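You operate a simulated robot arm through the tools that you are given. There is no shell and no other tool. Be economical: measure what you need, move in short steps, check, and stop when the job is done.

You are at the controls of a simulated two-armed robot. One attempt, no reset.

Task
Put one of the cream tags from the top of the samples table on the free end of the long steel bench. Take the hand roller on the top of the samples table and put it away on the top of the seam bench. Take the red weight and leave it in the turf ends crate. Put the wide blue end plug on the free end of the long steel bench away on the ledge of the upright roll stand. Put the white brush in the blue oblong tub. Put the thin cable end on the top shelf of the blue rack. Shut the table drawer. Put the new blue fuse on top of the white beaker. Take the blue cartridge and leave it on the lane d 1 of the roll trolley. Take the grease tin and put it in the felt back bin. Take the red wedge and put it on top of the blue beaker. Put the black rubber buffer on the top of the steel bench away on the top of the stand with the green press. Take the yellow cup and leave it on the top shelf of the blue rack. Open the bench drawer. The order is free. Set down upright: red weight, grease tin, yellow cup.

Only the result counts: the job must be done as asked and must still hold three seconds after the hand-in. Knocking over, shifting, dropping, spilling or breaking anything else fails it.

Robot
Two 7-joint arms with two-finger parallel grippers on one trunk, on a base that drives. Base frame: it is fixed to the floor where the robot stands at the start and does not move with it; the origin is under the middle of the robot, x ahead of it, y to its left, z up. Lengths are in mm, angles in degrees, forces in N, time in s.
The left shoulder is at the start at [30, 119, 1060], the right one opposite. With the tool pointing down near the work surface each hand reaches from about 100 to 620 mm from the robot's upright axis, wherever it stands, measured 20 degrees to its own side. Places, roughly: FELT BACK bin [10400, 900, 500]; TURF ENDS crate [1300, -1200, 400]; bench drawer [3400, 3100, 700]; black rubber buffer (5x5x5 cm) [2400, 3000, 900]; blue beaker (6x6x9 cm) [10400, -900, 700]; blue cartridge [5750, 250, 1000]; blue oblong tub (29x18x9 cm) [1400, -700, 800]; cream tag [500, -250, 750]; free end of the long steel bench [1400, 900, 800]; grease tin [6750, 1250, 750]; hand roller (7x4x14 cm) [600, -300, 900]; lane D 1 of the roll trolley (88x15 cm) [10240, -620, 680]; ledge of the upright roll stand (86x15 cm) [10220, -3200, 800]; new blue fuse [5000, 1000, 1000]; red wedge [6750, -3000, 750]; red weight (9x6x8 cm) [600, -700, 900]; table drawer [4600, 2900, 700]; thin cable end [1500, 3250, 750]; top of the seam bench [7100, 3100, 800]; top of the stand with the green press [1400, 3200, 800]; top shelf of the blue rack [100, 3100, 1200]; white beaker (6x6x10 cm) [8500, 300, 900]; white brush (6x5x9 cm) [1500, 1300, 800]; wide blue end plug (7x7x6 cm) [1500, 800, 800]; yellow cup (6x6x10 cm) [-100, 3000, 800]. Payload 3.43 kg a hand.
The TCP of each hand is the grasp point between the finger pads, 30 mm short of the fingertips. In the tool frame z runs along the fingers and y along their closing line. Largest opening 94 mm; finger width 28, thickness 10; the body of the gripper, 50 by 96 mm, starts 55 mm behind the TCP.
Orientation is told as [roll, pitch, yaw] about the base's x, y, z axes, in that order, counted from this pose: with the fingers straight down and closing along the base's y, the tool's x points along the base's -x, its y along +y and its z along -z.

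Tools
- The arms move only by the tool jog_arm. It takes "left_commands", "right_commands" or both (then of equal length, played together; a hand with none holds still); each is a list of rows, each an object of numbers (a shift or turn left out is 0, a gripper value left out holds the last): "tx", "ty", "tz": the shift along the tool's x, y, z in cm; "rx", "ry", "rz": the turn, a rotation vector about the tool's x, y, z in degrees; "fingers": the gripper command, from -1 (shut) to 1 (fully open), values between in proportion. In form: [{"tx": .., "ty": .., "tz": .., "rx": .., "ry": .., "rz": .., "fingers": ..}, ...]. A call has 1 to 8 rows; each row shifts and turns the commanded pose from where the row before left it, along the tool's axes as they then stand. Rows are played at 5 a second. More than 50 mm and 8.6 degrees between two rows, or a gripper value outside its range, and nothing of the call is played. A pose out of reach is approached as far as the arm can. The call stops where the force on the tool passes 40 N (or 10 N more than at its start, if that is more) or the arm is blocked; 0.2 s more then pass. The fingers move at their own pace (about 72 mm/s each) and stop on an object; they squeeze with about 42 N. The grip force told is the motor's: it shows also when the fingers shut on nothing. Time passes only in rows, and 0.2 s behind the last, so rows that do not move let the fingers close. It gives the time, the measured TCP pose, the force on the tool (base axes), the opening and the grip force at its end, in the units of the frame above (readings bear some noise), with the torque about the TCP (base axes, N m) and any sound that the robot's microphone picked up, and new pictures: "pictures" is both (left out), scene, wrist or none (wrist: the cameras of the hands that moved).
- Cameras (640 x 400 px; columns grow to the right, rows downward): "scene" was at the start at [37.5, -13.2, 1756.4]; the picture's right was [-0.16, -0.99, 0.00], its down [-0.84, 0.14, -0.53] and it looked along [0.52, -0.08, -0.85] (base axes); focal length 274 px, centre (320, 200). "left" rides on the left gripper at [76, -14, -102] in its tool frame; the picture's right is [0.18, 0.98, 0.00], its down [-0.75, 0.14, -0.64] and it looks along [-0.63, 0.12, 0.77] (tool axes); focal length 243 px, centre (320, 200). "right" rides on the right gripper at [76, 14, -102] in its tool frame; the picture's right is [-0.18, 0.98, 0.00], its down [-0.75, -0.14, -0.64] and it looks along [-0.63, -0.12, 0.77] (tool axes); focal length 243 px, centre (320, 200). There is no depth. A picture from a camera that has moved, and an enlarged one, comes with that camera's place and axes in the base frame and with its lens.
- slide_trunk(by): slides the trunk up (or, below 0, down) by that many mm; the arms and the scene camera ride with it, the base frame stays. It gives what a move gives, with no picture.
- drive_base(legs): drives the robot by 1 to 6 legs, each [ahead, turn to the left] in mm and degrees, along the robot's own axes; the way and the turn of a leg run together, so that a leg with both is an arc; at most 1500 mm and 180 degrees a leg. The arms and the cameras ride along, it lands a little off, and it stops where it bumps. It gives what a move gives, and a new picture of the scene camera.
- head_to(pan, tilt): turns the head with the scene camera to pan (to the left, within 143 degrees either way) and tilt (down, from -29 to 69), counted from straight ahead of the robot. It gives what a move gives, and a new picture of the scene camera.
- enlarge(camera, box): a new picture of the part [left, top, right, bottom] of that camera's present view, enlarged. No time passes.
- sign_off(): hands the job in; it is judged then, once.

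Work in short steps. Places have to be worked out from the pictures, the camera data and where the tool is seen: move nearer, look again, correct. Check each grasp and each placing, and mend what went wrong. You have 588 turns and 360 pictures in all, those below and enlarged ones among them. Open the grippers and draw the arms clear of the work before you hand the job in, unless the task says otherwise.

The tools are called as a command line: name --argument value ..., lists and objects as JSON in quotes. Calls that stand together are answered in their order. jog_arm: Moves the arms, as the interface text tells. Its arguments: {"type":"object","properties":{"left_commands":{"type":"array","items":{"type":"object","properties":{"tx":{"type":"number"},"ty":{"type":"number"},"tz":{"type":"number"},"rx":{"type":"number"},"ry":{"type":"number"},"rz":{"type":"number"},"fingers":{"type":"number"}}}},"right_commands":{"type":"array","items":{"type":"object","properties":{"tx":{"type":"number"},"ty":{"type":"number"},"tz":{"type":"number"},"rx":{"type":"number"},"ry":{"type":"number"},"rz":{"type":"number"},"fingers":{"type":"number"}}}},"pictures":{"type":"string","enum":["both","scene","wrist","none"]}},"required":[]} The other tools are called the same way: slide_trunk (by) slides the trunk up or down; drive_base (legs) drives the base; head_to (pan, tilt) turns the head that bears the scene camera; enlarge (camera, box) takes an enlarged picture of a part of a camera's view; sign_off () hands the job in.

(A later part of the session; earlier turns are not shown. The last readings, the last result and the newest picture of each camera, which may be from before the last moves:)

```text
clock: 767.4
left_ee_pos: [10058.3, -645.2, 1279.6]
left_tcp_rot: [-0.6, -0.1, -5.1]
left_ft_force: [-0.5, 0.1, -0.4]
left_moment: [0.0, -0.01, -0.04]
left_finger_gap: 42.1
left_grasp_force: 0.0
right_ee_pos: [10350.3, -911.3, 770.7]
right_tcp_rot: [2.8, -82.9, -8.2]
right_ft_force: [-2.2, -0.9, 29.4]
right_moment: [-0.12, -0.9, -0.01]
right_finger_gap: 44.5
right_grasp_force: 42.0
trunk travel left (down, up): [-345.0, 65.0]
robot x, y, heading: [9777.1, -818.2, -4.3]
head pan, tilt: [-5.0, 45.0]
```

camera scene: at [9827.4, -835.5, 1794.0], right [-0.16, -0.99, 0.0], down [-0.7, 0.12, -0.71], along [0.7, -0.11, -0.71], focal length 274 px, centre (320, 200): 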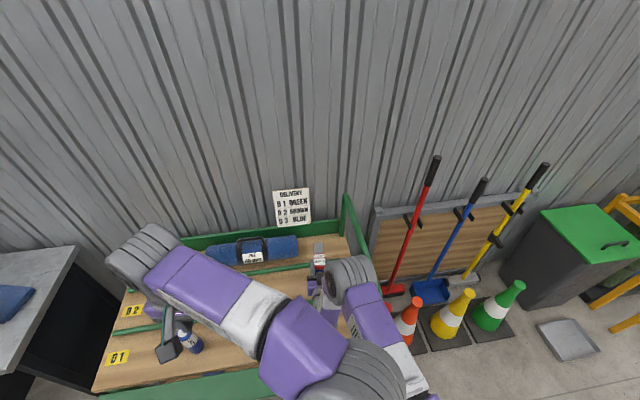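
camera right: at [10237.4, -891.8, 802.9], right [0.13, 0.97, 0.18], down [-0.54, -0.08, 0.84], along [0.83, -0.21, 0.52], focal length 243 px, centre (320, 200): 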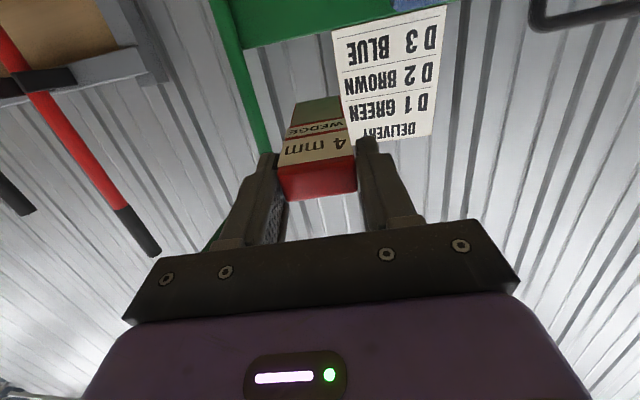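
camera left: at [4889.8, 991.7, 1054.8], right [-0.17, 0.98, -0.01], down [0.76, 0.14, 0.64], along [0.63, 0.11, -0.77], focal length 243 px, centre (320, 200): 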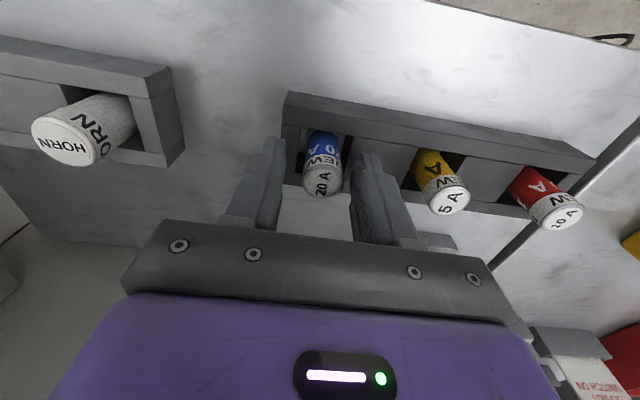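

Contact again. I open the fingers slightly and check how the wedge sits.

jog_arm --right_commands '[{"tx": -0.15}, {"fingers": 0.12}, {}, {}]' --pictures "wrist"

enlarge --camera "scene" --box '[260, 230, 380, 305]'

```text
clock: 768.4
left_ee_pos: [10059.0, -645.0, 1278.7]
left_tcp_rot: [-0.5, -0.2, -5.0]
left_ft_force: [0.1, -0.8, 0.2]
left_moment: [0.04, 0.01, -0.03]
left_finger_gap: 42.3
left_grasp_force: 0.0
right_ee_pos: [10347.5, -912.2, 768.0]
right_tcp_rot: [2.1, -81.9, -7.6]
right_ft_force: [-10.1, -0.4, 27.8]
right_moment: [0.62, 4.43, 0.26]
right_finger_gap: 52.5
right_grasp_force: 0.0
trunk travel left (down, up): [-345.0, 65.0]
robot x, y, heading: [9775.9, -820.0, -4.5]
head pan, tilt: [-5.0, 45.0]
camera right: at [10235.8, -885.7, 707.0], right [0.12, 0.97, 0.19], down [-0.54, -0.09, 0.84], along [0.83, -0.2, 0.52], focal length 243 px, centre (320, 200)
```

right: 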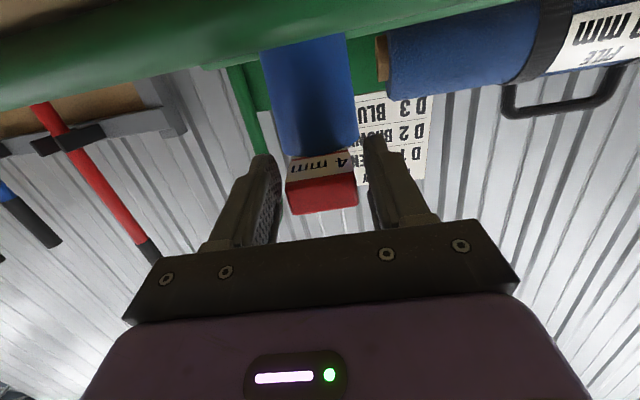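

```text
5.33 times, centred on (320, 268) of scene
camera zoom: at [9822.9, -834.7, 1794.2], right [-0.16, -0.99, 0.0], down [-0.7, 0.12, -0.71], along [0.7, -0.12, -0.71], focal length 1464 px, centre (320, -160)
```

zoom: 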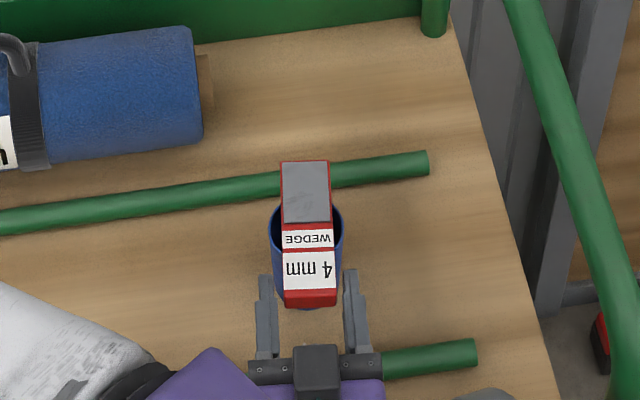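

The wedge rests centred on the beaker; the hand itself touches the trolley behind. I raise the hand slightly and withdraw straight back.

jog_arm --right_commands '[{"fingers": 0.35}, {"tx": -0.4}, {"tz": -1.5}, {"tz": -3}, {"tz": -4}, {"tz": -4, "tx": -2}]' --pictures "none"

enlarge --camera "scene" --box '[260, 230, 380, 305]'

```text
clock: 769.8
left_ee_pos: [10062.8, -645.9, 1278.5]
left_tcp_rot: [-0.5, -0.2, -5.0]
left_ft_force: [-0.6, 0.4, -0.2]
left_moment: [-0.03, -0.02, -0.02]
left_finger_gap: 42.4
left_grasp_force: 0.0
right_ee_pos: [10230.8, -893.5, 807.2]
right_tcp_rot: [-0.1, -82.0, -5.8]
right_ft_force: [0.4, 0.6, 0.2]
right_moment: [0.01, -0.01, 0.04]
right_finger_gap: 63.4
right_grasp_force: 0.0
right hand out of reach, approached as far as the arm can: row 5
trunk travel left (down, up): [-345.0, 65.0]
robot x, y, heading: [9773.2, -821.9, -4.4]
head pan, tilt: [-5.0, 45.0]
```

```text
5.33 times, centred on (320, 268) of scene
camera zoom: at [9826.4, -835.0, 1794.0], right [-0.16, -0.99, 0.0], down [-0.7, 0.12, -0.71], along [0.7, -0.12, -0.71], focal length 1464 px, centre (320, -160)
```

zoom: 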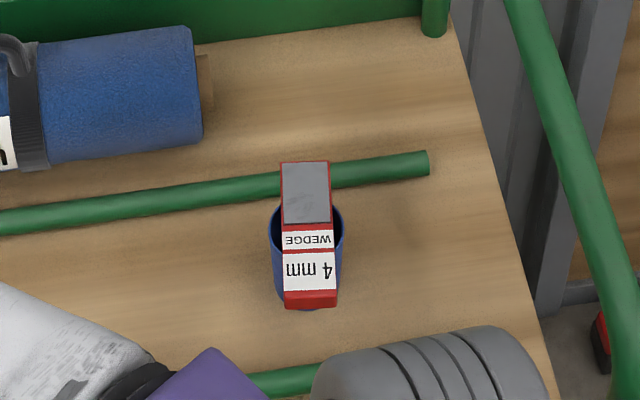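

The wedge lies safely on the beaker. I raise and straighten the right hand without pictures, then drive to the grease tin's table in one go.

jog_arm --right_commands '[{"tx": -4.5}, {"tx": -4.5}, {"tx": -4.5}, {"tx": -4.5}, {"tx": -4.5}, {"ry": 8.5}, {"ry": 8.5}, {"ry": 8.5}]' --pictures "none"

jog_arm --right_commands '[{"ry": 8.5}, {"ry": 8.5}, {"ry": 8.5}, {"ry": 8.5}, {"ry": 8.5}, {"ry": 8.5}, {"ry": 5}, {"tz": -3}]' --pictures "none"

drive_base --legs '[[-350, 0], [0, 94], [1500, 0], [1450, 0], [0, 89], [1300, 0]]'

```text
clock: 771.5
left_ee_pos: [10061.9, -646.4, 1279.4]
left_tcp_rot: [-0.6, -0.1, -5.1]
left_ft_force: [-0.3, -0.5, -0.4]
left_moment: [0.0, 0.0, 0.01]
left_finger_gap: 42.4
left_grasp_force: 0.0
right_ee_pos: [10261.4, -900.5, 1029.7]
right_tcp_rot: [0.6, -56.3, -6.0]
right_ft_force: [0.1, 0.7, 0.8]
right_moment: [-0.02, 0.0, -0.03]
right_finger_gap: 63.3
right_grasp_force: 0.1
trunk travel left (down, up): [-345.0, 65.0]
robot x, y, heading: [9779.7, -822.1, -4.2]
head pan, tilt: [-5.0, 45.0]
```

```text
clock: 773.4
left_ee_pos: [10061.3, -645.5, 1278.9]
left_tcp_rot: [-0.5, -0.1, -5.0]
left_ft_force: [0.0, -0.3, -0.6]
left_moment: [-0.03, -0.01, 0.0]
left_finger_gap: 42.3
left_grasp_force: 0.0
right_ee_pos: [10262.8, -899.5, 1061.6]
right_tcp_rot: [0.3, -0.4, -5.6]
right_ft_force: [0.2, 0.0, 0.4]
right_moment: [0.02, 0.01, 0.0]
right_finger_gap: 63.2
right_grasp_force: 0.0
trunk travel left (down, up): [-345.0, 65.0]
robot x, y, heading: [9777.3, -823.7, -4.7]
head pan, tilt: [-5.0, 45.0]
```

```text
clock: 803.1
left_ee_pos: [7737.8, 1887.5, 1277.1]
left_tcp_rot: [-0.5, -0.1, 179.8]
left_ft_force: [1.1, 0.3, 0.0]
left_moment: [0.0, 0.05, 0.01]
left_finger_gap: 42.2
left_grasp_force: 0.0
right_ee_pos: [7517.6, 2123.7, 1061.4]
right_tcp_rot: [0.3, -0.5, 179.2]
right_ft_force: [0.5, -0.4, 0.0]
right_moment: [0.02, 0.0, -0.01]
right_finger_gap: 63.7
right_grasp_force: 0.1
trunk travel left (down, up): [-345.0, 65.0]
robot x, y, heading: [8009.7, 2086.4, -179.6]
head pan, tilt: [-5.0, 45.0]
camera scene: at [7956.8, 2091.1, 1794.0], right [0.08, 1.0, 0.0], down [0.7, -0.06, -0.71], along [-0.7, 0.06, -0.71], focal length 274 px, centre (320, 200)
```

scene: 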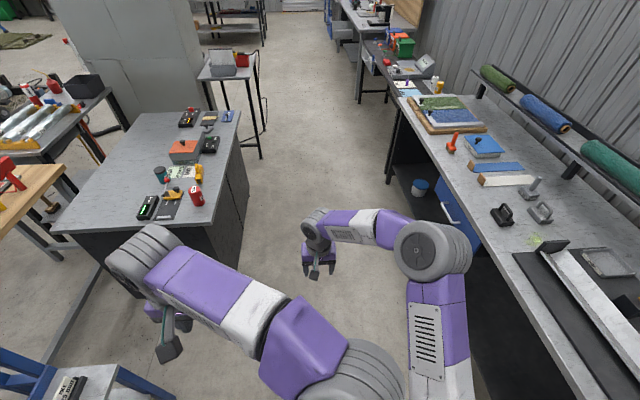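

The tin sits about 315 mm inside the table's north edge, so I'll grip it with a forward-tilted hand. I drive in front of it.

jog_arm --right_commands '[{"tz": -4}, {"tz": -4}, {"tx": 4}, {"tx": 4}]' --pictures "none"

drive_base --legs '[[1120, 0], [0, 90], [85, 0]]'

```text
clock: 804.1
left_ee_pos: [7739.9, 1887.6, 1279.9]
left_tcp_rot: [-0.5, 0.0, 179.8]
left_ft_force: [0.3, 0.4, 0.3]
left_moment: [0.04, 0.02, -0.01]
left_finger_gap: 42.3
left_grasp_force: 0.0
right_ee_pos: [7600.9, 2124.9, 1143.2]
right_tcp_rot: [0.3, -0.5, 179.1]
right_ft_force: [0.5, 0.7, 0.6]
right_moment: [0.0, 0.0, -0.01]
right_finger_gap: 63.3
right_grasp_force: 0.1
trunk travel left (down, up): [-345.0, 65.0]
robot x, y, heading: [8004.5, 2086.3, -179.7]
head pan, tilt: [-5.0, 45.0]
```

```text
clock: 814.5
left_ee_pos: [7091.8, 1726.9, 1278.3]
left_tcp_rot: [-0.6, -0.1, -87.4]
left_ft_force: [0.9, -0.5, -0.4]
left_moment: [0.04, 0.0, 0.0]
left_finger_gap: 42.3
left_grasp_force: 0.0
right_ee_pos: [6862.3, 1577.0, 1142.5]
right_tcp_rot: [0.3, -0.5, -87.8]
right_ft_force: [0.4, 0.1, -0.6]
right_moment: [0.02, 0.03, -0.02]
right_finger_gap: 63.3
right_grasp_force: 0.2
trunk travel left (down, up): [-345.0, 65.0]
robot x, y, heading: [6876.3, 1989.0, -86.8]
head pan, tilt: [-5.0, 45.0]
camera scene: at [6875.4, 1933.0, 1794.0], right [-1.0, 0.03, 0.0], down [0.02, 0.71, -0.71], along [-0.02, -0.71, -0.71], focal length 274 px, centre (320, 200)
```

scene: 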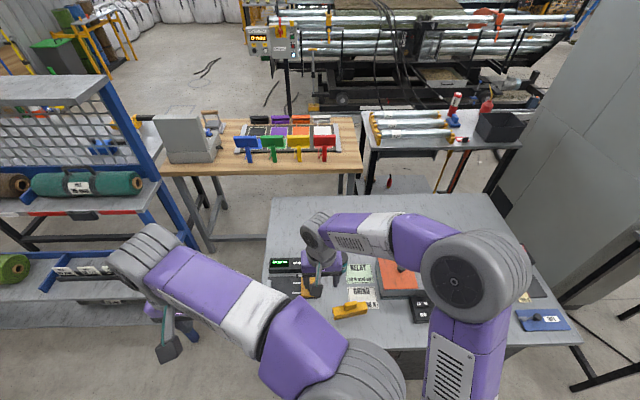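

The tin is hidden behind my right hand in this view; I use the wrist camera.

jog_arm --right_commands '[{"ty": -2.5, "fingers": 1}]' --pictures "wrist"

```text
clock: 814.9
left_ee_pos: [7091.1, 1729.8, 1280.0]
left_tcp_rot: [-0.5, -0.1, -87.3]
left_ft_force: [0.5, 0.2, 1.0]
left_moment: [-0.04, 0.02, -0.01]
left_finger_gap: 42.4
left_grasp_force: 0.0
right_ee_pos: [6838.0, 1576.7, 1142.5]
right_tcp_rot: [0.3, -0.5, -88.0]
right_ft_force: [-0.3, 1.0, -0.3]
right_moment: [-0.01, -0.02, -0.01]
right_finger_gap: 93.9
right_grasp_force: 0.2
trunk travel left (down, up): [-345.0, 65.0]
robot x, y, heading: [6879.7, 1985.5, -86.7]
head pan, tilt: [-5.0, 45.0]
camera right: at [6847.1, 1654.8, 1244.8], right [0.99, -0.15, 0.01], down [-0.12, -0.75, 0.65], along [-0.09, -0.64, -0.76], focal length 243 px, centre (320, 200)
```

right: 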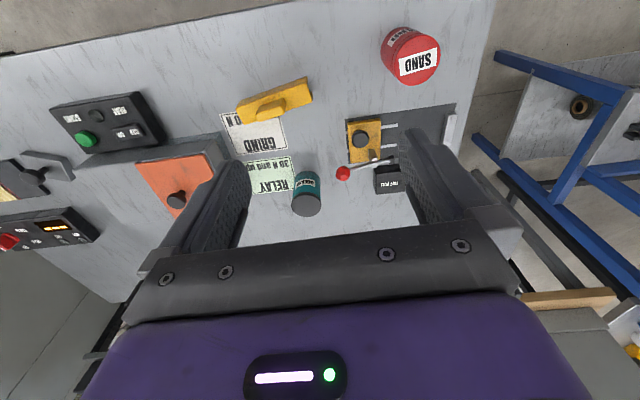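

Tin centre is at about [6779,1360,878], table z≈850. I tilt the hand forward and bring it to a stand-off point along the approach line.

jog_arm --right_commands '[{"ry": -8.5, "fingers": 0.55}, {"ry": -8.5}, {"ry": -8.5}, {"ry": -8.5}, {"ry": -8.5}]' --pictures "none"

jog_arm --right_commands '[{"tz": 4.4, "ty": -1.2}, {"tz": 4.4, "ty": -1.2}, {"tz": 4.4, "ty": -1.2}, {"tz": 4.4, "ty": -1.2}, {"tz": 4.4, "ty": -1.2}]' --pictures "wrist"

```text
clock: 816.1
left_ee_pos: [7091.6, 1727.8, 1278.4]
left_tcp_rot: [-0.5, -0.2, -87.4]
left_ft_force: [0.2, 0.1, 0.4]
left_moment: [0.05, 0.03, 0.01]
left_finger_gap: 42.4
left_grasp_force: 0.2
right_ee_pos: [6836.5, 1575.3, 1142.8]
right_tcp_rot: [0.5, -42.9, -88.3]
right_ft_force: [-0.4, 0.4, 0.4]
right_moment: [-0.01, 0.0, 0.0]
right_finger_gap: 72.9
right_grasp_force: 0.0
trunk travel left (down, up): [-345.0, 65.0]
robot x, y, heading: [6883.6, 1986.2, -86.4]
head pan, tilt: [-5.0, 45.0]
```

```text
clock: 817.3
left_ee_pos: [7092.4, 1726.0, 1278.3]
left_tcp_rot: [-0.5, -0.1, -87.4]
left_ft_force: [-0.2, 0.6, 0.4]
left_moment: [0.02, -0.02, 0.01]
left_finger_gap: 42.3
left_grasp_force: 0.0
right_ee_pos: [6780.4, 1423.4, 980.5]
right_tcp_rot: [0.4, -43.1, -88.2]
right_ft_force: [-0.8, -0.3, 0.4]
right_moment: [0.01, -0.03, -0.03]
right_finger_gap: 72.9
right_grasp_force: 0.0
trunk travel left (down, up): [-345.0, 65.0]
robot x, y, heading: [6882.4, 1985.5, -86.6]
head pan, tilt: [-5.0, 45.0]
camera right: at [6788.1, 1550.3, 1004.0], right [0.99, -0.1, 0.13], down [-0.14, -0.12, 0.98], along [-0.08, -0.99, -0.13], focal length 243 px, centre (320, 200)
```

right: 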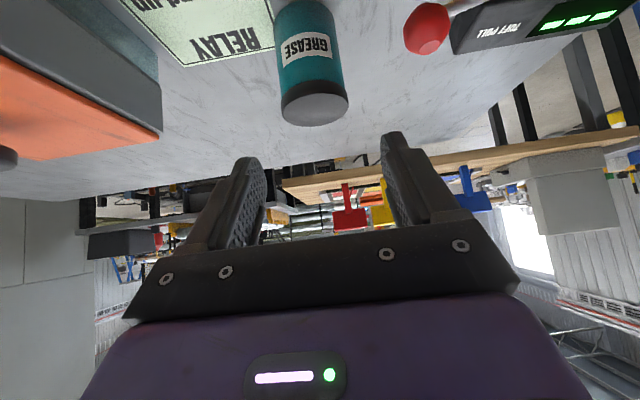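

The grease tin (about 53 mm wide, top z≈912) is lined up. I advance onto it and close.

jog_arm --right_commands '[{"tx": 2}, {"tz": 4}, {"tz": 4}, {"tz": 3}, {"fingers": -1}, {}, {}]' --pictures "wrist"

```text
clock: 818.9
left_ee_pos: [7093.2, 1727.4, 1278.2]
left_tcp_rot: [-0.5, -0.2, -87.4]
left_ft_force: [0.6, 0.3, 0.2]
left_moment: [0.01, 0.01, -0.02]
left_finger_gap: 42.5
left_grasp_force: 0.2
right_ee_pos: [6786.1, 1366.3, 884.8]
right_tcp_rot: [0.4, -43.0, -88.1]
right_ft_force: [0.5, 0.5, -0.6]
right_moment: [-0.01, -0.01, 0.0]
right_finger_gap: 58.7
right_grasp_force: 42.3
trunk travel left (down, up): [-345.0, 65.0]
robot x, y, heading: [6882.9, 1986.2, -86.7]
head pan, tilt: [-5.0, 45.0]
camera right: at [6794.0, 1492.1, 908.8], right [0.99, -0.1, 0.13], down [-0.14, -0.12, 0.98], along [-0.08, -0.99, -0.13], focal length 243 px, centre (320, 200)
```

right: 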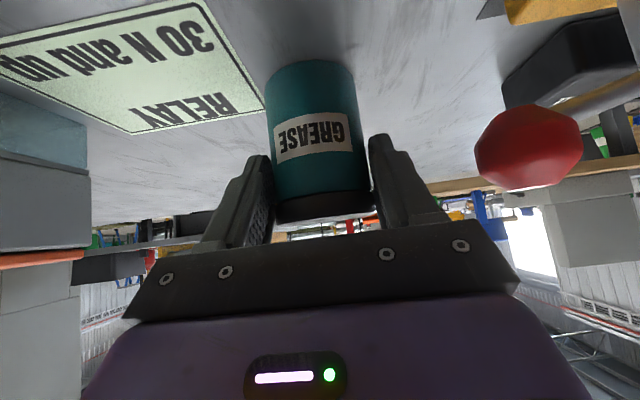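

Gripped with a tilted hand, but for an upright set-down in a deep bin I want a vertical grip. I lift the tin slightly and drive back to set it near the table's edge for regripping.

jog_arm --right_commands '[{"tz": -1.5, "tx": -1.4}, {"tz": -2.2, "tx": -2}]' --pictures "none"

drive_base --legs '[[-150, 0]]'

jog_arm --right_commands '[{"tz": 1.5, "tx": 1.4}, {"tz": 1.1, "tx": 1}, {"tz": 0.4, "tx": 0.4}, {"tz": 0.4, "tx": 0.4}, {"tz": 0.4, "tx": 0.4}, {"tz": 0.4, "tx": 0.4}]' --pictures "none"

```text
clock: 819.5
left_ee_pos: [7092.6, 1727.9, 1277.9]
left_tcp_rot: [-0.5, -0.2, -87.4]
left_ft_force: [0.0, -0.4, 0.4]
left_moment: [0.04, 0.0, 0.01]
left_finger_gap: 42.1
left_grasp_force: 0.0
right_ee_pos: [6784.7, 1364.7, 935.8]
right_tcp_rot: [0.4, -42.9, -88.1]
right_ft_force: [-0.8, -0.7, -2.2]
right_moment: [0.03, -0.02, 0.0]
right_finger_gap: 58.6
right_grasp_force: 41.6
trunk travel left (down, up): [-345.0, 65.0]
robot x, y, heading: [6877.6, 1988.2, -86.8]
head pan, tilt: [-5.0, 45.0]
```

```text
clock: 820.9
left_ee_pos: [7083.3, 1881.9, 1278.3]
left_tcp_rot: [-0.5, 0.0, -87.7]
left_ft_force: [0.7, -0.3, -0.2]
left_moment: [-0.02, -0.03, 0.01]
left_finger_gap: 42.3
left_grasp_force: 0.1
right_ee_pos: [6773.9, 1519.6, 936.2]
right_tcp_rot: [0.4, -43.0, -88.4]
right_ft_force: [-0.2, -0.3, -2.0]
right_moment: [0.03, 0.0, -0.02]
right_finger_gap: 58.4
right_grasp_force: 42.0
trunk travel left (down, up): [-345.0, 65.0]
robot x, y, heading: [6871.5, 2140.9, -87.1]
head pan, tilt: [-5.0, 45.0]
camera scene: at [6866.3, 2088.6, 1794.0], right [-1.0, 0.03, 0.0], down [0.02, 0.71, -0.71], along [-0.02, -0.71, -0.71], focal length 274 px, centre (320, 200)
```

scene: 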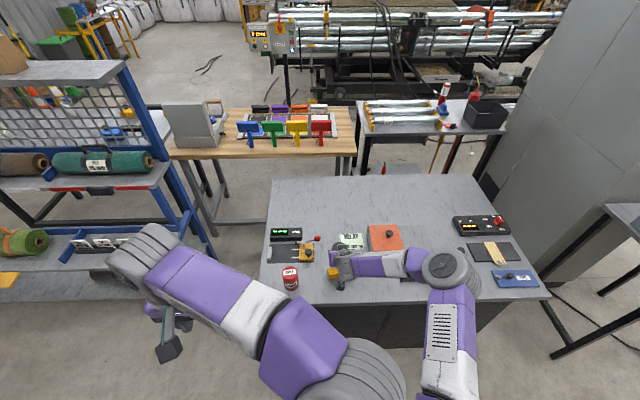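

```text
clock: 822.3
left_ee_pos: [7081.8, 1881.4, 1279.2]
left_tcp_rot: [-0.5, -0.2, -87.6]
left_ft_force: [0.2, 0.9, -0.1]
left_moment: [0.02, 0.01, 0.02]
left_finger_gap: 42.4
left_grasp_force: 0.2
right_ee_pos: [6775.5, 1519.8, 877.0]
right_tcp_rot: [0.4, -43.0, -88.3]
right_ft_force: [0.1, -0.8, 0.1]
right_moment: [-0.03, -0.02, -0.01]
right_finger_gap: 54.6
right_grasp_force: 42.1
trunk travel left (down, up): [-345.0, 65.0]
robot x, y, heading: [6864.6, 2142.8, -86.7]
head pan, tilt: [-5.0, 45.0]
```

The grip width changed; I check with the wrist camera before releasing.

jog_arm --right_commands '[{}]' --pictures "wrist"

```text
clock: 822.7
left_ee_pos: [7083.5, 1882.2, 1278.7]
left_tcp_rot: [-0.5, -0.1, -87.6]
left_ft_force: [0.3, 0.0, -0.6]
left_moment: [0.02, 0.0, 0.03]
left_finger_gap: 42.1
left_grasp_force: 0.1
right_ee_pos: [6774.4, 1519.7, 877.8]
right_tcp_rot: [0.4, -43.0, -88.3]
right_ft_force: [-0.1, 1.8, 0.4]
right_moment: [0.03, -0.03, -0.01]
right_finger_gap: 54.7
right_grasp_force: 42.0
trunk travel left (down, up): [-345.0, 65.0]
robot x, y, heading: [6873.6, 2141.7, -86.9]
head pan, tilt: [-5.0, 45.0]
camera right: at [6783.5, 1645.5, 901.3], right [0.99, -0.1, 0.13], down [-0.14, -0.12, 0.98], along [-0.08, -0.99, -0.13], focal length 243 px, centre (320, 200)
```

right: 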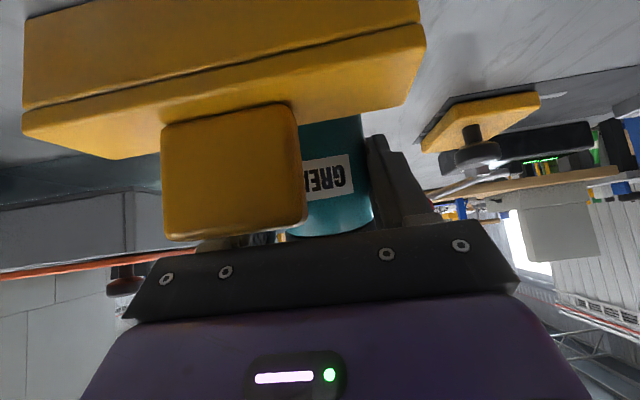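

The tin stands on the table but close to a yellow tool. I lift it, move 55 mm further in, and set it down there instead.

jog_arm --right_commands '[{"tz": -2.9, "tx": -2.7}, {"tz": -2.2, "tx": -2}, {"tz": 2, "tx": -2.1}, {"tz": 1.9, "tx": -2}, {"tz": 2.9, "tx": 2.7}, {"tz": 1.1, "tx": 1}, {"tz": 0.4, "tx": 0.35}, {"tz": 0.4, "tx": 0.35}]' --pictures "none"

jog_arm --right_commands '[{"tz": 0.3, "tx": 0.3}, {"tz": 0.3, "tx": 0.3}, {"tz": 0.3, "tx": 0.3}, {"tz": 0.3, "tx": 0.3}]' --pictures "wrist"

```text
clock: 824.5
left_ee_pos: [7082.5, 1880.8, 1278.8]
left_tcp_rot: [-0.5, -0.1, -87.5]
left_ft_force: [0.2, -0.6, 0.2]
left_moment: [0.01, -0.03, -0.02]
left_finger_gap: 42.6
left_grasp_force: 0.0
right_ee_pos: [6776.7, 1461.3, 881.6]
right_tcp_rot: [0.5, -43.1, -88.5]
right_ft_force: [0.5, 0.7, -2.6]
right_moment: [0.04, 0.0, -0.02]
right_finger_gap: 54.6
right_grasp_force: 41.8
trunk travel left (down, up): [-345.0, 65.0]
robot x, y, heading: [6873.5, 2141.1, -86.9]
head pan, tilt: [-5.0, 45.0]
```

```text
clock: 825.6
left_ee_pos: [7082.0, 1882.1, 1277.3]
left_tcp_rot: [-0.6, 0.0, -87.7]
left_ft_force: [-0.3, -0.7, -0.5]
left_moment: [0.03, 0.0, -0.02]
left_finger_gap: 42.5
left_grasp_force: 0.1
right_ee_pos: [6776.3, 1458.0, 874.4]
right_tcp_rot: [0.3, -43.8, -88.3]
right_ft_force: [0.5, 0.9, 12.8]
right_moment: [-0.45, -0.06, 0.0]
right_finger_gap: 54.5
right_grasp_force: 41.8
trunk travel left (down, up): [-345.0, 65.0]
robot x, y, heading: [6870.1, 2141.4, -87.0]
head pan, tilt: [-5.0, 45.0]
stopped in row 4 (right hand): the force on the tool passed its limit at 41 N (the readings are from after the stop); the commanded pose is now the measured one
camera right: at [6784.9, 1583.6, 895.5], right [0.99, -0.1, 0.13], down [-0.14, -0.1, 0.98], along [-0.08, -0.99, -0.11], focal length 243 px, centre (320, 200)
```

right: 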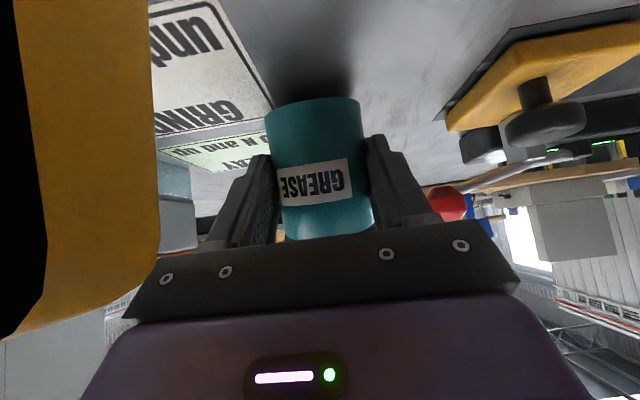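

Tin is down clear of the tool. I open, rise straight up, untilt the hand, and drive back in to regrip it vertically.

jog_arm --right_commands '[{"fingers": 0.6}, {}, {"tz": -3.4, "tx": -3.2}, {"tz": -3.4, "tx": -3.2}, {"tz": -3.4, "tx": -3.2}, {"tz": -3.4, "tx": -3.2}, {"ry": 8.5}, {"ry": 8.5}]' --pictures "none"

jog_arm --right_commands '[{"ry": 8.5, "tx": 3}, {"ry": 8.5, "tx": 3}, {"ry": 8.8, "tx": 3}, {"tx": 4}, {"tx": 4}]' --pictures "none"

drive_base --legs '[[150, 0]]'

```text
clock: 827.4
left_ee_pos: [7083.1, 1880.3, 1278.1]
left_tcp_rot: [-0.5, -0.1, -87.6]
left_ft_force: [0.3, -0.1, 0.1]
left_moment: [-0.01, -0.02, 0.0]
left_finger_gap: 42.4
left_grasp_force: 0.0
right_ee_pos: [6776.1, 1459.7, 1058.1]
right_tcp_rot: [0.3, -26.5, -88.2]
right_ft_force: [-0.1, 0.2, 0.0]
right_moment: [0.0, -0.01, -0.03]
right_finger_gap: 75.0
right_grasp_force: 0.1
trunk travel left (down, up): [-345.0, 65.0]
robot x, y, heading: [6869.9, 2139.9, -86.6]
head pan, tilt: [-5.0, 45.0]
```

```text
refused: row 3 steps farther than a row can; nothing moved
```

```text
clock: 828.8
left_ee_pos: [7093.4, 1726.8, 1277.8]
left_tcp_rot: [-0.6, -0.1, -87.4]
left_ft_force: [-0.2, 0.7, 0.0]
left_moment: [0.01, -0.02, 0.01]
left_finger_gap: 42.4
left_grasp_force: 0.1
right_ee_pos: [6785.3, 1303.8, 1057.5]
right_tcp_rot: [0.3, -26.6, -88.0]
right_ft_force: [0.3, -0.7, -0.4]
right_moment: [0.02, 0.0, 0.0]
right_finger_gap: 75.4
right_grasp_force: 0.0
trunk travel left (down, up): [-345.0, 65.0]
robot x, y, heading: [6884.9, 1982.2, -86.6]
head pan, tilt: [-5.0, 45.0]
camera scene: at [6875.5, 1932.2, 1794.0], right [-1.0, 0.03, 0.0], down [0.02, 0.71, -0.71], along [-0.02, -0.71, -0.71], focal length 274 px, centre (320, 200)
```

scene: 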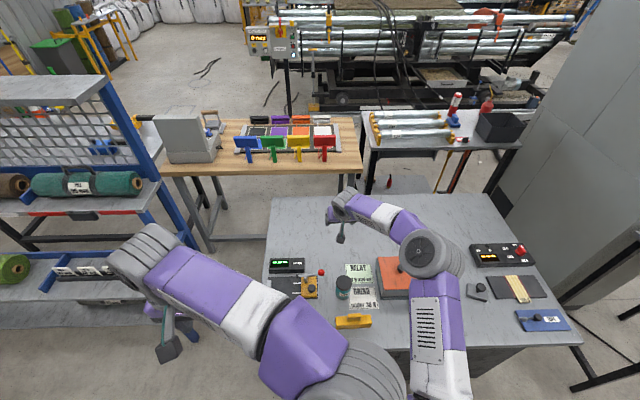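

The yellow tool seems to have been nudged by the tin (about 30 mm toward me). I straighten the hand and return to the exact earlier viewing pose to compare.

jog_arm --right_commands '[{"ry": 8.5, "tz": -3}, {"ry": 8.5, "tz": -3}, {"ry": 8.5, "tz": -2.5}, {"tx": 4.5, "ty": 0.8}, {"tx": 4.5, "ty": 0.8}, {"tx": 4.5, "ty": 0.8}, {"tx": 4.5, "ty": 0.8}, {"tx": 4.5, "ty": 0.8}]' --pictures "none"

jog_arm --right_commands '[{"tx": 4, "ty": 0.6}]' --pictures "wrist"

```text
clock: 830.6
left_ee_pos: [7092.2, 1727.4, 1279.1]
left_tcp_rot: [-0.5, -0.1, -87.4]
left_ft_force: [-0.2, 0.0, 0.9]
left_moment: [-0.01, 0.0, -0.01]
left_finger_gap: 42.4
left_grasp_force: 0.0
right_ee_pos: [6814.2, 1561.9, 1137.2]
right_tcp_rot: [0.3, -1.0, -88.1]
right_ft_force: [-0.1, -0.7, -0.4]
right_moment: [-0.02, -0.02, 0.02]
right_finger_gap: 75.5
right_grasp_force: 0.1
right hand out of reach, approached as far as the arm can: row 3
trunk travel left (down, up): [-345.0, 65.0]
robot x, y, heading: [6877.7, 1987.1, -86.5]
head pan, tilt: [-5.0, 45.0]
```

```text
clock: 831.0
left_ee_pos: [7092.4, 1729.9, 1278.8]
left_tcp_rot: [-0.4, -0.1, -87.4]
left_ft_force: [-0.4, 0.0, 0.0]
left_moment: [-0.03, 0.0, -0.02]
left_finger_gap: 42.2
left_grasp_force: 0.0
right_ee_pos: [6820.1, 1601.6, 1135.7]
right_tcp_rot: [0.2, -1.1, -87.8]
right_ft_force: [-0.9, 0.4, 0.1]
right_moment: [0.0, 0.05, 0.0]
right_finger_gap: 75.2
right_grasp_force: 0.0
trunk travel left (down, up): [-345.0, 65.0]
robot x, y, heading: [6882.9, 1983.3, -86.7]
head pan, tilt: [-5.0, 45.0]
camera right: at [6828.9, 1681.7, 1237.1], right [0.99, -0.15, 0.01], down [-0.12, -0.74, 0.66], along [-0.09, -0.65, -0.75], focal length 243 px, centre (320, 200)
```

right: 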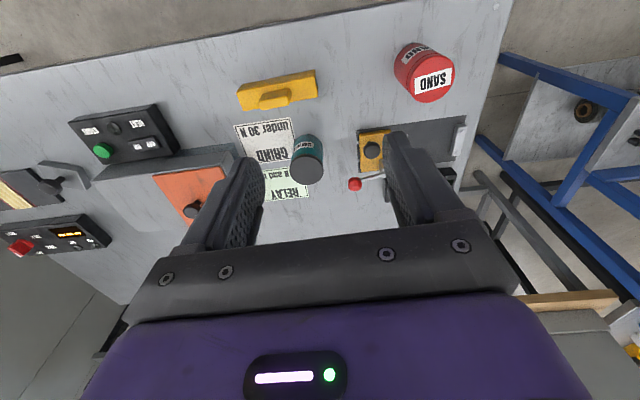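

The tool is displaced by about 34 mm toward me. I gently push it back with closed fingers: first I position them behind it.

jog_arm --right_commands '[{"fingers": -1, "tx": 3, "ty": -3.6}, {"tx": 3, "ty": -3.6}, {"tz": 4.5}, {"tz": 4.5}, {"tz": 4.5}, {"tz": 4.5}, {"tz": 4.5}]' --pictures "none"

jog_arm --right_commands '[{"tz": 1.5}, {"tz": 1}, {"tz": 0.5}]' --pictures "wrist"

```text
clock: 832.6
left_ee_pos: [7092.6, 1726.2, 1278.9]
left_tcp_rot: [-0.5, -0.1, -87.3]
left_ft_force: [-0.4, -0.5, -0.6]
left_moment: [0.03, -0.02, 0.02]
left_finger_gap: 42.5
left_grasp_force: 0.1
right_ee_pos: [6748.7, 1653.9, 902.9]
right_tcp_rot: [0.2, -1.1, -87.9]
right_ft_force: [-0.3, 0.3, 0.4]
right_moment: [0.02, 0.04, -0.01]
right_finger_gap: 0.1
right_grasp_force: 33.0
trunk travel left (down, up): [-345.0, 65.0]
robot x, y, heading: [6880.1, 1985.3, -86.7]
head pan, tilt: [-5.0, 45.0]
```

```text
clock: 833.4
left_ee_pos: [7093.6, 1727.2, 1278.1]
left_tcp_rot: [-0.5, -0.1, -87.4]
left_ft_force: [-0.3, -0.2, 0.3]
left_moment: [-0.04, 0.0, -0.01]
left_finger_gap: 42.2
left_grasp_force: 0.1
right_ee_pos: [6748.4, 1653.8, 876.4]
right_tcp_rot: [0.1, -1.1, -87.8]
right_ft_force: [0.2, 0.5, 0.2]
right_moment: [0.0, -0.04, 0.02]
right_finger_gap: 0.2
right_grasp_force: 33.3
trunk travel left (down, up): [-345.0, 65.0]
robot x, y, heading: [6881.1, 1985.3, -86.7]
head pan, tilt: [-5.0, 45.0]
camera right: at [6757.6, 1731.6, 977.0], right [0.99, -0.15, 0.01], down [-0.12, -0.75, 0.66], along [-0.09, -0.65, -0.75], focal length 243 px, centre (320, 200)
```

right: 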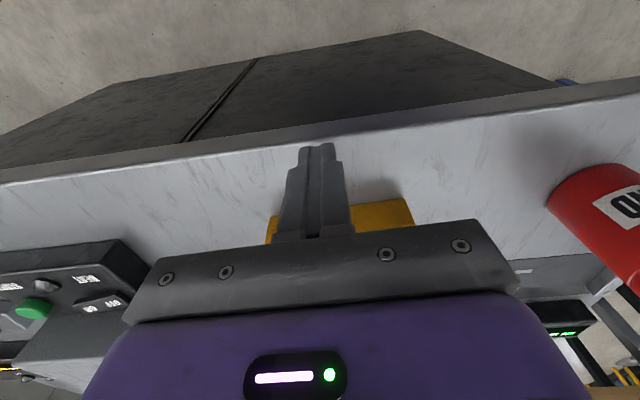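

The fingers are behind the yellow tool. I push it forward slowly to its former place.

jog_arm --right_commands '[{"tx": -2}, {"tx": -2}, {"tx": -1}, {"tx": -0.8}, {"tx": -0.7}, {"tx": -0.6}]' --pictures "none"

jog_arm --right_commands '[{"tx": 1.5}, {"tz": -4.5}, {"tz": -4.5}, {"tz": -4.5}, {"tz": -4.5}, {"tz": -4.5}, {"tz": -3.5}]' --pictures "wrist"

```text
clock: 834.8
left_ee_pos: [7093.1, 1727.0, 1279.1]
left_tcp_rot: [-0.6, -0.2, -87.4]
left_ft_force: [0.8, -0.1, 0.5]
left_moment: [-0.03, 0.03, -0.01]
left_finger_gap: 42.5
left_grasp_force: 0.0
right_ee_pos: [6751.2, 1581.4, 876.8]
right_tcp_rot: [0.2, -1.1, -87.9]
right_ft_force: [-0.6, 0.3, -0.2]
right_moment: [0.01, 0.02, 0.0]
right_finger_gap: 0.0
right_grasp_force: 32.9
trunk travel left (down, up): [-345.0, 65.0]
robot x, y, heading: [6880.3, 1986.9, -86.7]
head pan, tilt: [-5.0, 45.0]
```

```text
clock: 836.4
left_ee_pos: [7092.4, 1727.3, 1278.3]
left_tcp_rot: [-0.5, -0.1, -87.4]
left_ft_force: [0.0, -0.8, 0.2]
left_moment: [-0.02, -0.03, -0.02]
left_finger_gap: 42.5
left_grasp_force: 0.0
right_ee_pos: [6749.7, 1602.6, 1136.4]
right_tcp_rot: [0.2, -1.1, -88.0]
right_ft_force: [0.5, 0.5, 0.2]
right_moment: [-0.02, 0.01, 0.02]
right_finger_gap: 0.1
right_grasp_force: 32.9
trunk travel left (down, up): [-345.0, 65.0]
robot x, y, heading: [6877.6, 1983.9, -86.6]
head pan, tilt: [-5.0, 45.0]
camera right: at [6758.7, 1681.2, 1238.0], right [0.99, -0.15, 0.01], down [-0.12, -0.75, 0.66], along [-0.09, -0.65, -0.76], focal length 243 px, centre (320, 200)
```

right: 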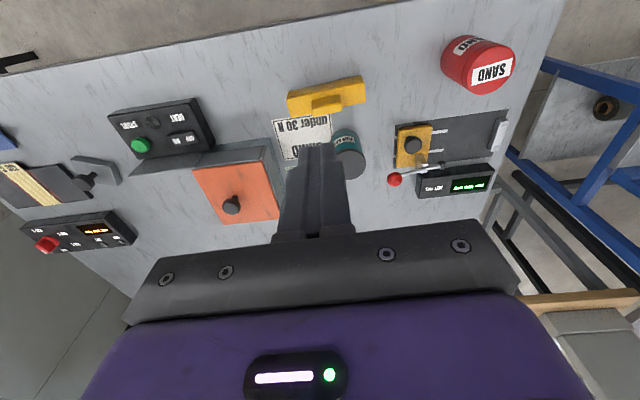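

Still about 20 mm short. I repeat the push 18 mm further.

jog_arm --right_commands '[{"tx": 3.5, "ty": 0.4}, {"tz": 4.5}, {"tz": 4.5}, {"tz": 4.5}, {"tz": 4.5}, {"tz": 4.5}, {"tz": 3.4}]' --pictures "none"

jog_arm --right_commands '[{"tx": -3}, {"tx": -2}, {"tx": -1}, {"tx": -0.8}, {"tx": -0.6}, {"tx": 1.5}, {"tz": -4.5}, {"tz": -4.5}]' --pictures "none"

jog_arm --right_commands '[{"tz": -4.5}, {"tz": -4.5}, {"tz": -4.5}, {"tz": -3.5, "tx": 1}]' --pictures "wrist"

```text
clock: 838.0
left_ee_pos: [7092.0, 1726.8, 1278.7]
left_tcp_rot: [-0.5, 0.1, -87.4]
left_ft_force: [-0.4, -0.4, -1.1]
left_moment: [-0.02, -0.03, -0.02]
left_finger_gap: 42.3
left_grasp_force: 0.1
right_ee_pos: [6757.4, 1632.7, 878.6]
right_tcp_rot: [0.4, -1.1, -87.9]
right_ft_force: [0.4, 0.3, -0.6]
right_moment: [0.01, 0.05, 0.01]
right_finger_gap: 0.0
right_grasp_force: 33.0
trunk travel left (down, up): [-345.0, 65.0]
robot x, y, heading: [6879.5, 1987.4, -86.5]
head pan, tilt: [-5.0, 45.0]
```

```text
clock: 839.8
left_ee_pos: [7091.0, 1728.2, 1278.2]
left_tcp_rot: [-0.6, -0.1, -87.4]
left_ft_force: [0.0, -0.2, -0.2]
left_moment: [-0.04, 0.01, 0.03]
left_finger_gap: 42.3
left_grasp_force: 0.1
right_ee_pos: [6759.4, 1573.1, 968.1]
right_tcp_rot: [0.3, -1.0, -87.9]
right_ft_force: [-0.8, 0.5, -0.1]
right_moment: [-0.02, 0.02, -0.01]
right_finger_gap: 0.0
right_grasp_force: 32.6
trunk travel left (down, up): [-345.0, 65.0]
robot x, y, heading: [6881.4, 1984.1, -86.5]
head pan, tilt: [-5.0, 45.0]
```

```text
clock: 840.8
left_ee_pos: [7091.4, 1728.5, 1280.3]
left_tcp_rot: [-0.5, -0.1, -87.3]
left_ft_force: [1.3, 0.5, 0.8]
left_moment: [0.0, 0.02, 0.0]
left_finger_gap: 42.3
left_grasp_force: 0.0
right_ee_pos: [6750.5, 1589.7, 1140.8]
right_tcp_rot: [0.2, -1.1, -87.9]
right_ft_force: [-0.1, 0.3, -0.1]
right_moment: [-0.05, 0.01, 0.01]
right_finger_gap: 0.1
right_grasp_force: 32.9
trunk travel left (down, up): [-345.0, 65.0]
robot x, y, heading: [6881.0, 1983.8, -86.8]
head pan, tilt: [-5.0, 45.0]
camera right: at [6760.9, 1668.1, 1243.0], right [0.99, -0.15, 0.01], down [-0.12, -0.75, 0.66], along [-0.09, -0.65, -0.75], focal length 243 px, centre (320, 200)
```

right: 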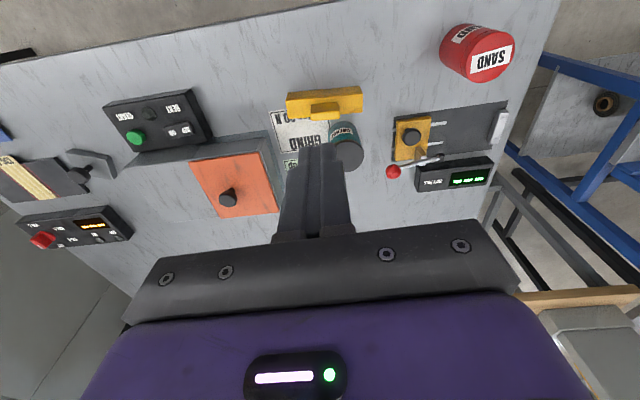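

The tool is back near its old place. Now I regrip the tin vertically at [6775,1473].

jog_arm --right_commands '[{"tx": -4.5, "ty": 0.7, "fingers": 0.7}, {"tx": -4.5, "ty": 0.7}, {"tx": -2.7, "ty": 0.7}, {"tz": 4.5}, {"tz": 4.5}, {"tz": 4.5}, {"tz": 4}]' --pictures "wrist"

```text
clock: 842.4
left_ee_pos: [7091.3, 1726.1, 1278.0]
left_tcp_rot: [-0.5, -0.2, -87.5]
left_ft_force: [0.5, -1.1, 0.6]
left_moment: [-0.02, -0.02, -0.01]
left_finger_gap: 42.3
left_grasp_force: 0.1
right_ee_pos: [6781.0, 1464.0, 964.8]
right_tcp_rot: [0.2, -1.1, -88.0]
right_ft_force: [-0.1, 0.5, 0.5]
right_moment: [0.02, -0.03, 0.01]
right_finger_gap: 80.1
right_grasp_force: 0.1
trunk travel left (down, up): [-345.0, 65.0]
robot x, y, heading: [6877.8, 1981.8, -86.8]
head pan, tilt: [-5.0, 45.0]
camera right: at [6789.8, 1544.2, 1067.8], right [0.99, -0.15, 0.01], down [-0.12, -0.75, 0.66], along [-0.09, -0.65, -0.76], focal length 243 px, centre (320, 200)
```

right: 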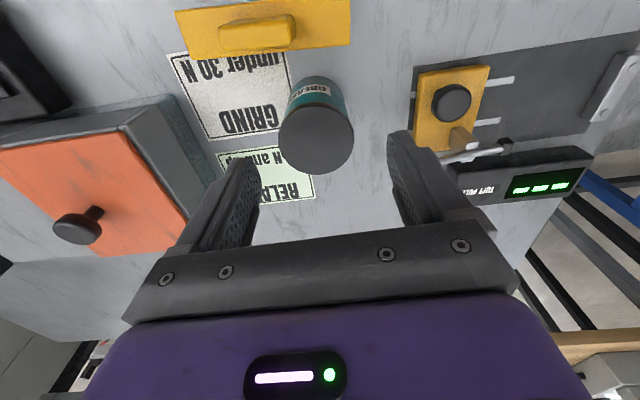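

Aligned. I descend 79 mm and grip.

jog_arm --right_commands '[{"tz": 4}, {"tz": 2.5}, {"tz": 1.4}, {"fingers": -1}, {}, {}]' --pictures "none"

jog_arm --right_commands '[{"tz": -4.5}, {"tz": -4.5}, {"tz": -4.5}, {"tz": -4.5}, {"tz": -4.5}]' --pictures "wrist"

```text
clock: 843.8
left_ee_pos: [7093.2, 1726.0, 1278.4]
left_tcp_rot: [-0.6, 0.0, -87.4]
left_ft_force: [0.5, 1.2, -0.7]
left_moment: [0.02, -0.01, 0.0]
left_finger_gap: 42.2
left_grasp_force: 0.3
right_ee_pos: [6781.5, 1467.5, 889.0]
right_tcp_rot: [0.1, -1.0, -87.9]
right_ft_force: [0.0, -0.2, -0.2]
right_moment: [0.02, 0.01, 0.05]
right_finger_gap: 60.1
right_grasp_force: 42.0
trunk travel left (down, up): [-345.0, 65.0]
robot x, y, heading: [6879.5, 1985.9, -86.7]
head pan, tilt: [-5.0, 45.0]
```

```text
clock: 845.0
left_ee_pos: [7092.5, 1728.6, 1279.3]
left_tcp_rot: [-0.5, -0.1, -87.3]
left_ft_force: [0.4, -0.1, 0.8]
left_moment: [-0.04, 0.0, 0.05]
left_finger_gap: 42.4
left_grasp_force: 0.1
right_ee_pos: [6784.5, 1472.7, 1110.1]
right_tcp_rot: [0.2, -1.1, -87.9]
right_ft_force: [0.1, 0.6, -2.9]
right_moment: [0.01, -0.04, 0.01]
right_finger_gap: 59.7
right_grasp_force: 41.8
trunk travel left (down, up): [-345.0, 65.0]
robot x, y, heading: [6885.0, 1986.8, -86.4]
head pan, tilt: [-5.0, 45.0]
camera right: at [6793.3, 1551.5, 1212.4], right [0.99, -0.15, 0.01], down [-0.12, -0.75, 0.66], along [-0.09, -0.65, -0.76], focal length 243 px, centre (320, 200)
```

right: 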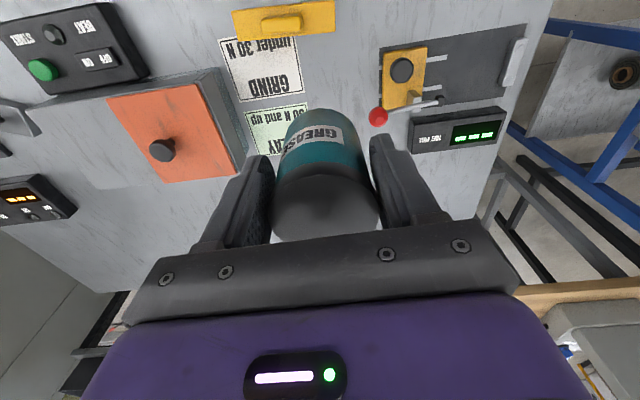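

Tin held upright. I drive it to the bins in two calls.

drive_base --legs '[[-120, 0], [0, 86.6], [1500, 0], [1100, 0], [0, -90], [1060, 0]]'

drive_base --legs '[[0, 89], [250, 0]]'

```text
clock: 871.3
left_ee_pos: [9557.5, 627.1, 1278.3]
left_tcp_rot: [-0.5, -0.2, -96.5]
left_ft_force: [-0.6, -0.8, -0.8]
left_moment: [0.02, -0.03, 0.0]
left_finger_gap: 42.4
left_grasp_force: 0.0
right_ee_pos: [9212.6, 423.2, 1108.9]
right_tcp_rot: [0.2, -1.1, -96.9]
right_ft_force: [-0.1, 0.0, -3.1]
right_moment: [0.06, -0.01, 0.0]
right_finger_gap: 59.8
right_grasp_force: 41.9
trunk travel left (down, up): [-345.0, 65.0]
robot x, y, heading: [9388.2, 920.1, -95.5]
head pan, tilt: [-5.0, 45.0]
camera scene: at [9376.2, 864.1, 1794.0], right [-0.98, 0.19, 0.0], down [0.13, 0.69, -0.71], along [-0.13, -0.69, -0.71], focal length 274 px, centre (320, 200)
```

scene: 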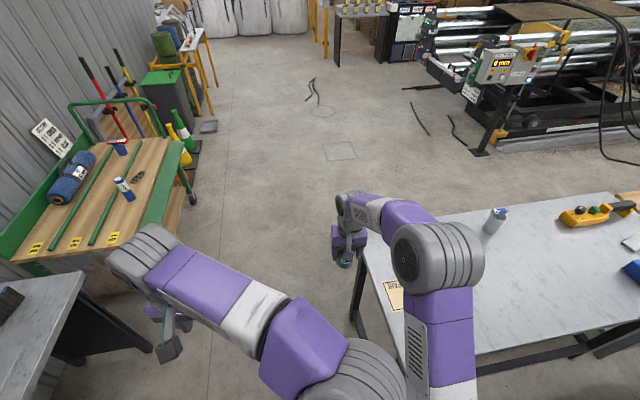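

```text
clock: 873.2
left_ee_pos: [9663.5, 719.6, 1278.7]
left_tcp_rot: [-0.5, -0.1, -73.0]
left_ft_force: [0.6, 0.6, -0.4]
left_moment: [0.02, 0.01, 0.01]
left_finger_gap: 42.1
left_grasp_force: 0.2
right_ee_pos: [9427.1, 395.4, 1109.4]
right_tcp_rot: [0.1, -0.9, -73.6]
right_ft_force: [0.9, -0.6, -1.8]
right_moment: [0.02, 0.03, -0.01]
right_finger_gap: 59.6
right_grasp_force: 42.6
trunk travel left (down, up): [-345.0, 65.0]
robot x, y, heading: [9390.6, 919.3, -72.0]
head pan, tilt: [-5.0, 45.0]
stopped in leg 1: the robot was blocked; the commanded pose is now the measured one
camera scene: at [9402.8, 865.5, 1794.0], right [-0.98, -0.22, 0.0], down [-0.16, 0.69, -0.71], along [0.15, -0.69, -0.71], focal length 274 px, centre (320, 200)
```

scene: 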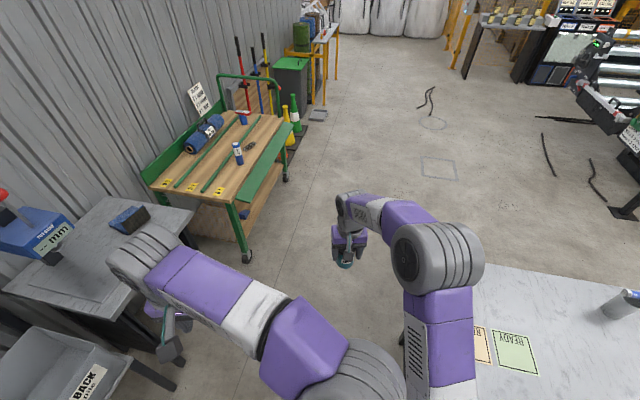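

The base bumped at the rack side while turning. I move ahead a little first, then turn and approach the bin in steps.

drive_base --legs '[[130, 0], [0, 113], [330, 0], [0, -42], [80, 0]]'

```text
clock: 883.7
left_ee_pos: [10028.5, 1201.5, 1278.5]
left_tcp_rot: [-0.6, -0.1, -1.5]
left_ft_force: [0.9, 0.4, -0.5]
left_moment: [-0.01, 0.01, 0.02]
left_finger_gap: 42.3
left_grasp_force: 0.0
right_ee_pos: [10260.3, 873.7, 1109.6]
right_tcp_rot: [0.2, -0.9, -2.1]
right_ft_force: [-0.1, -0.1, -3.6]
right_moment: [0.02, 0.04, -0.02]
right_finger_gap: 59.5
right_grasp_force: 42.3
trunk travel left (down, up): [-345.0, 65.0]
robot x, y, heading: [9753.7, 1007.2, -0.9]
head pan, tilt: [-5.0, 45.0]
camera scene: at [9805.8, 997.6, 1794.0], right [-0.1, -0.99, 0.0], down [-0.7, 0.07, -0.71], along [0.7, -0.07, -0.71], focal length 274 px, centre (320, 200)
```

scene: 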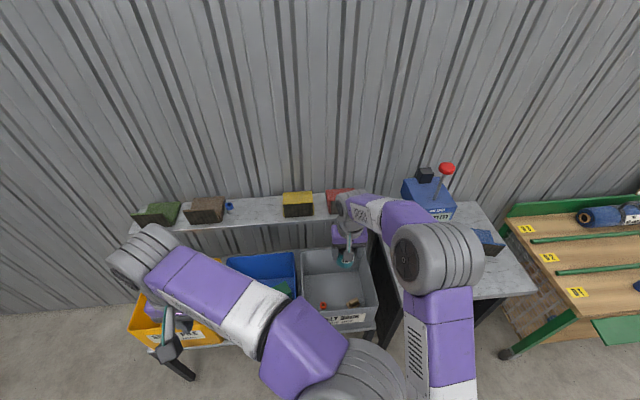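

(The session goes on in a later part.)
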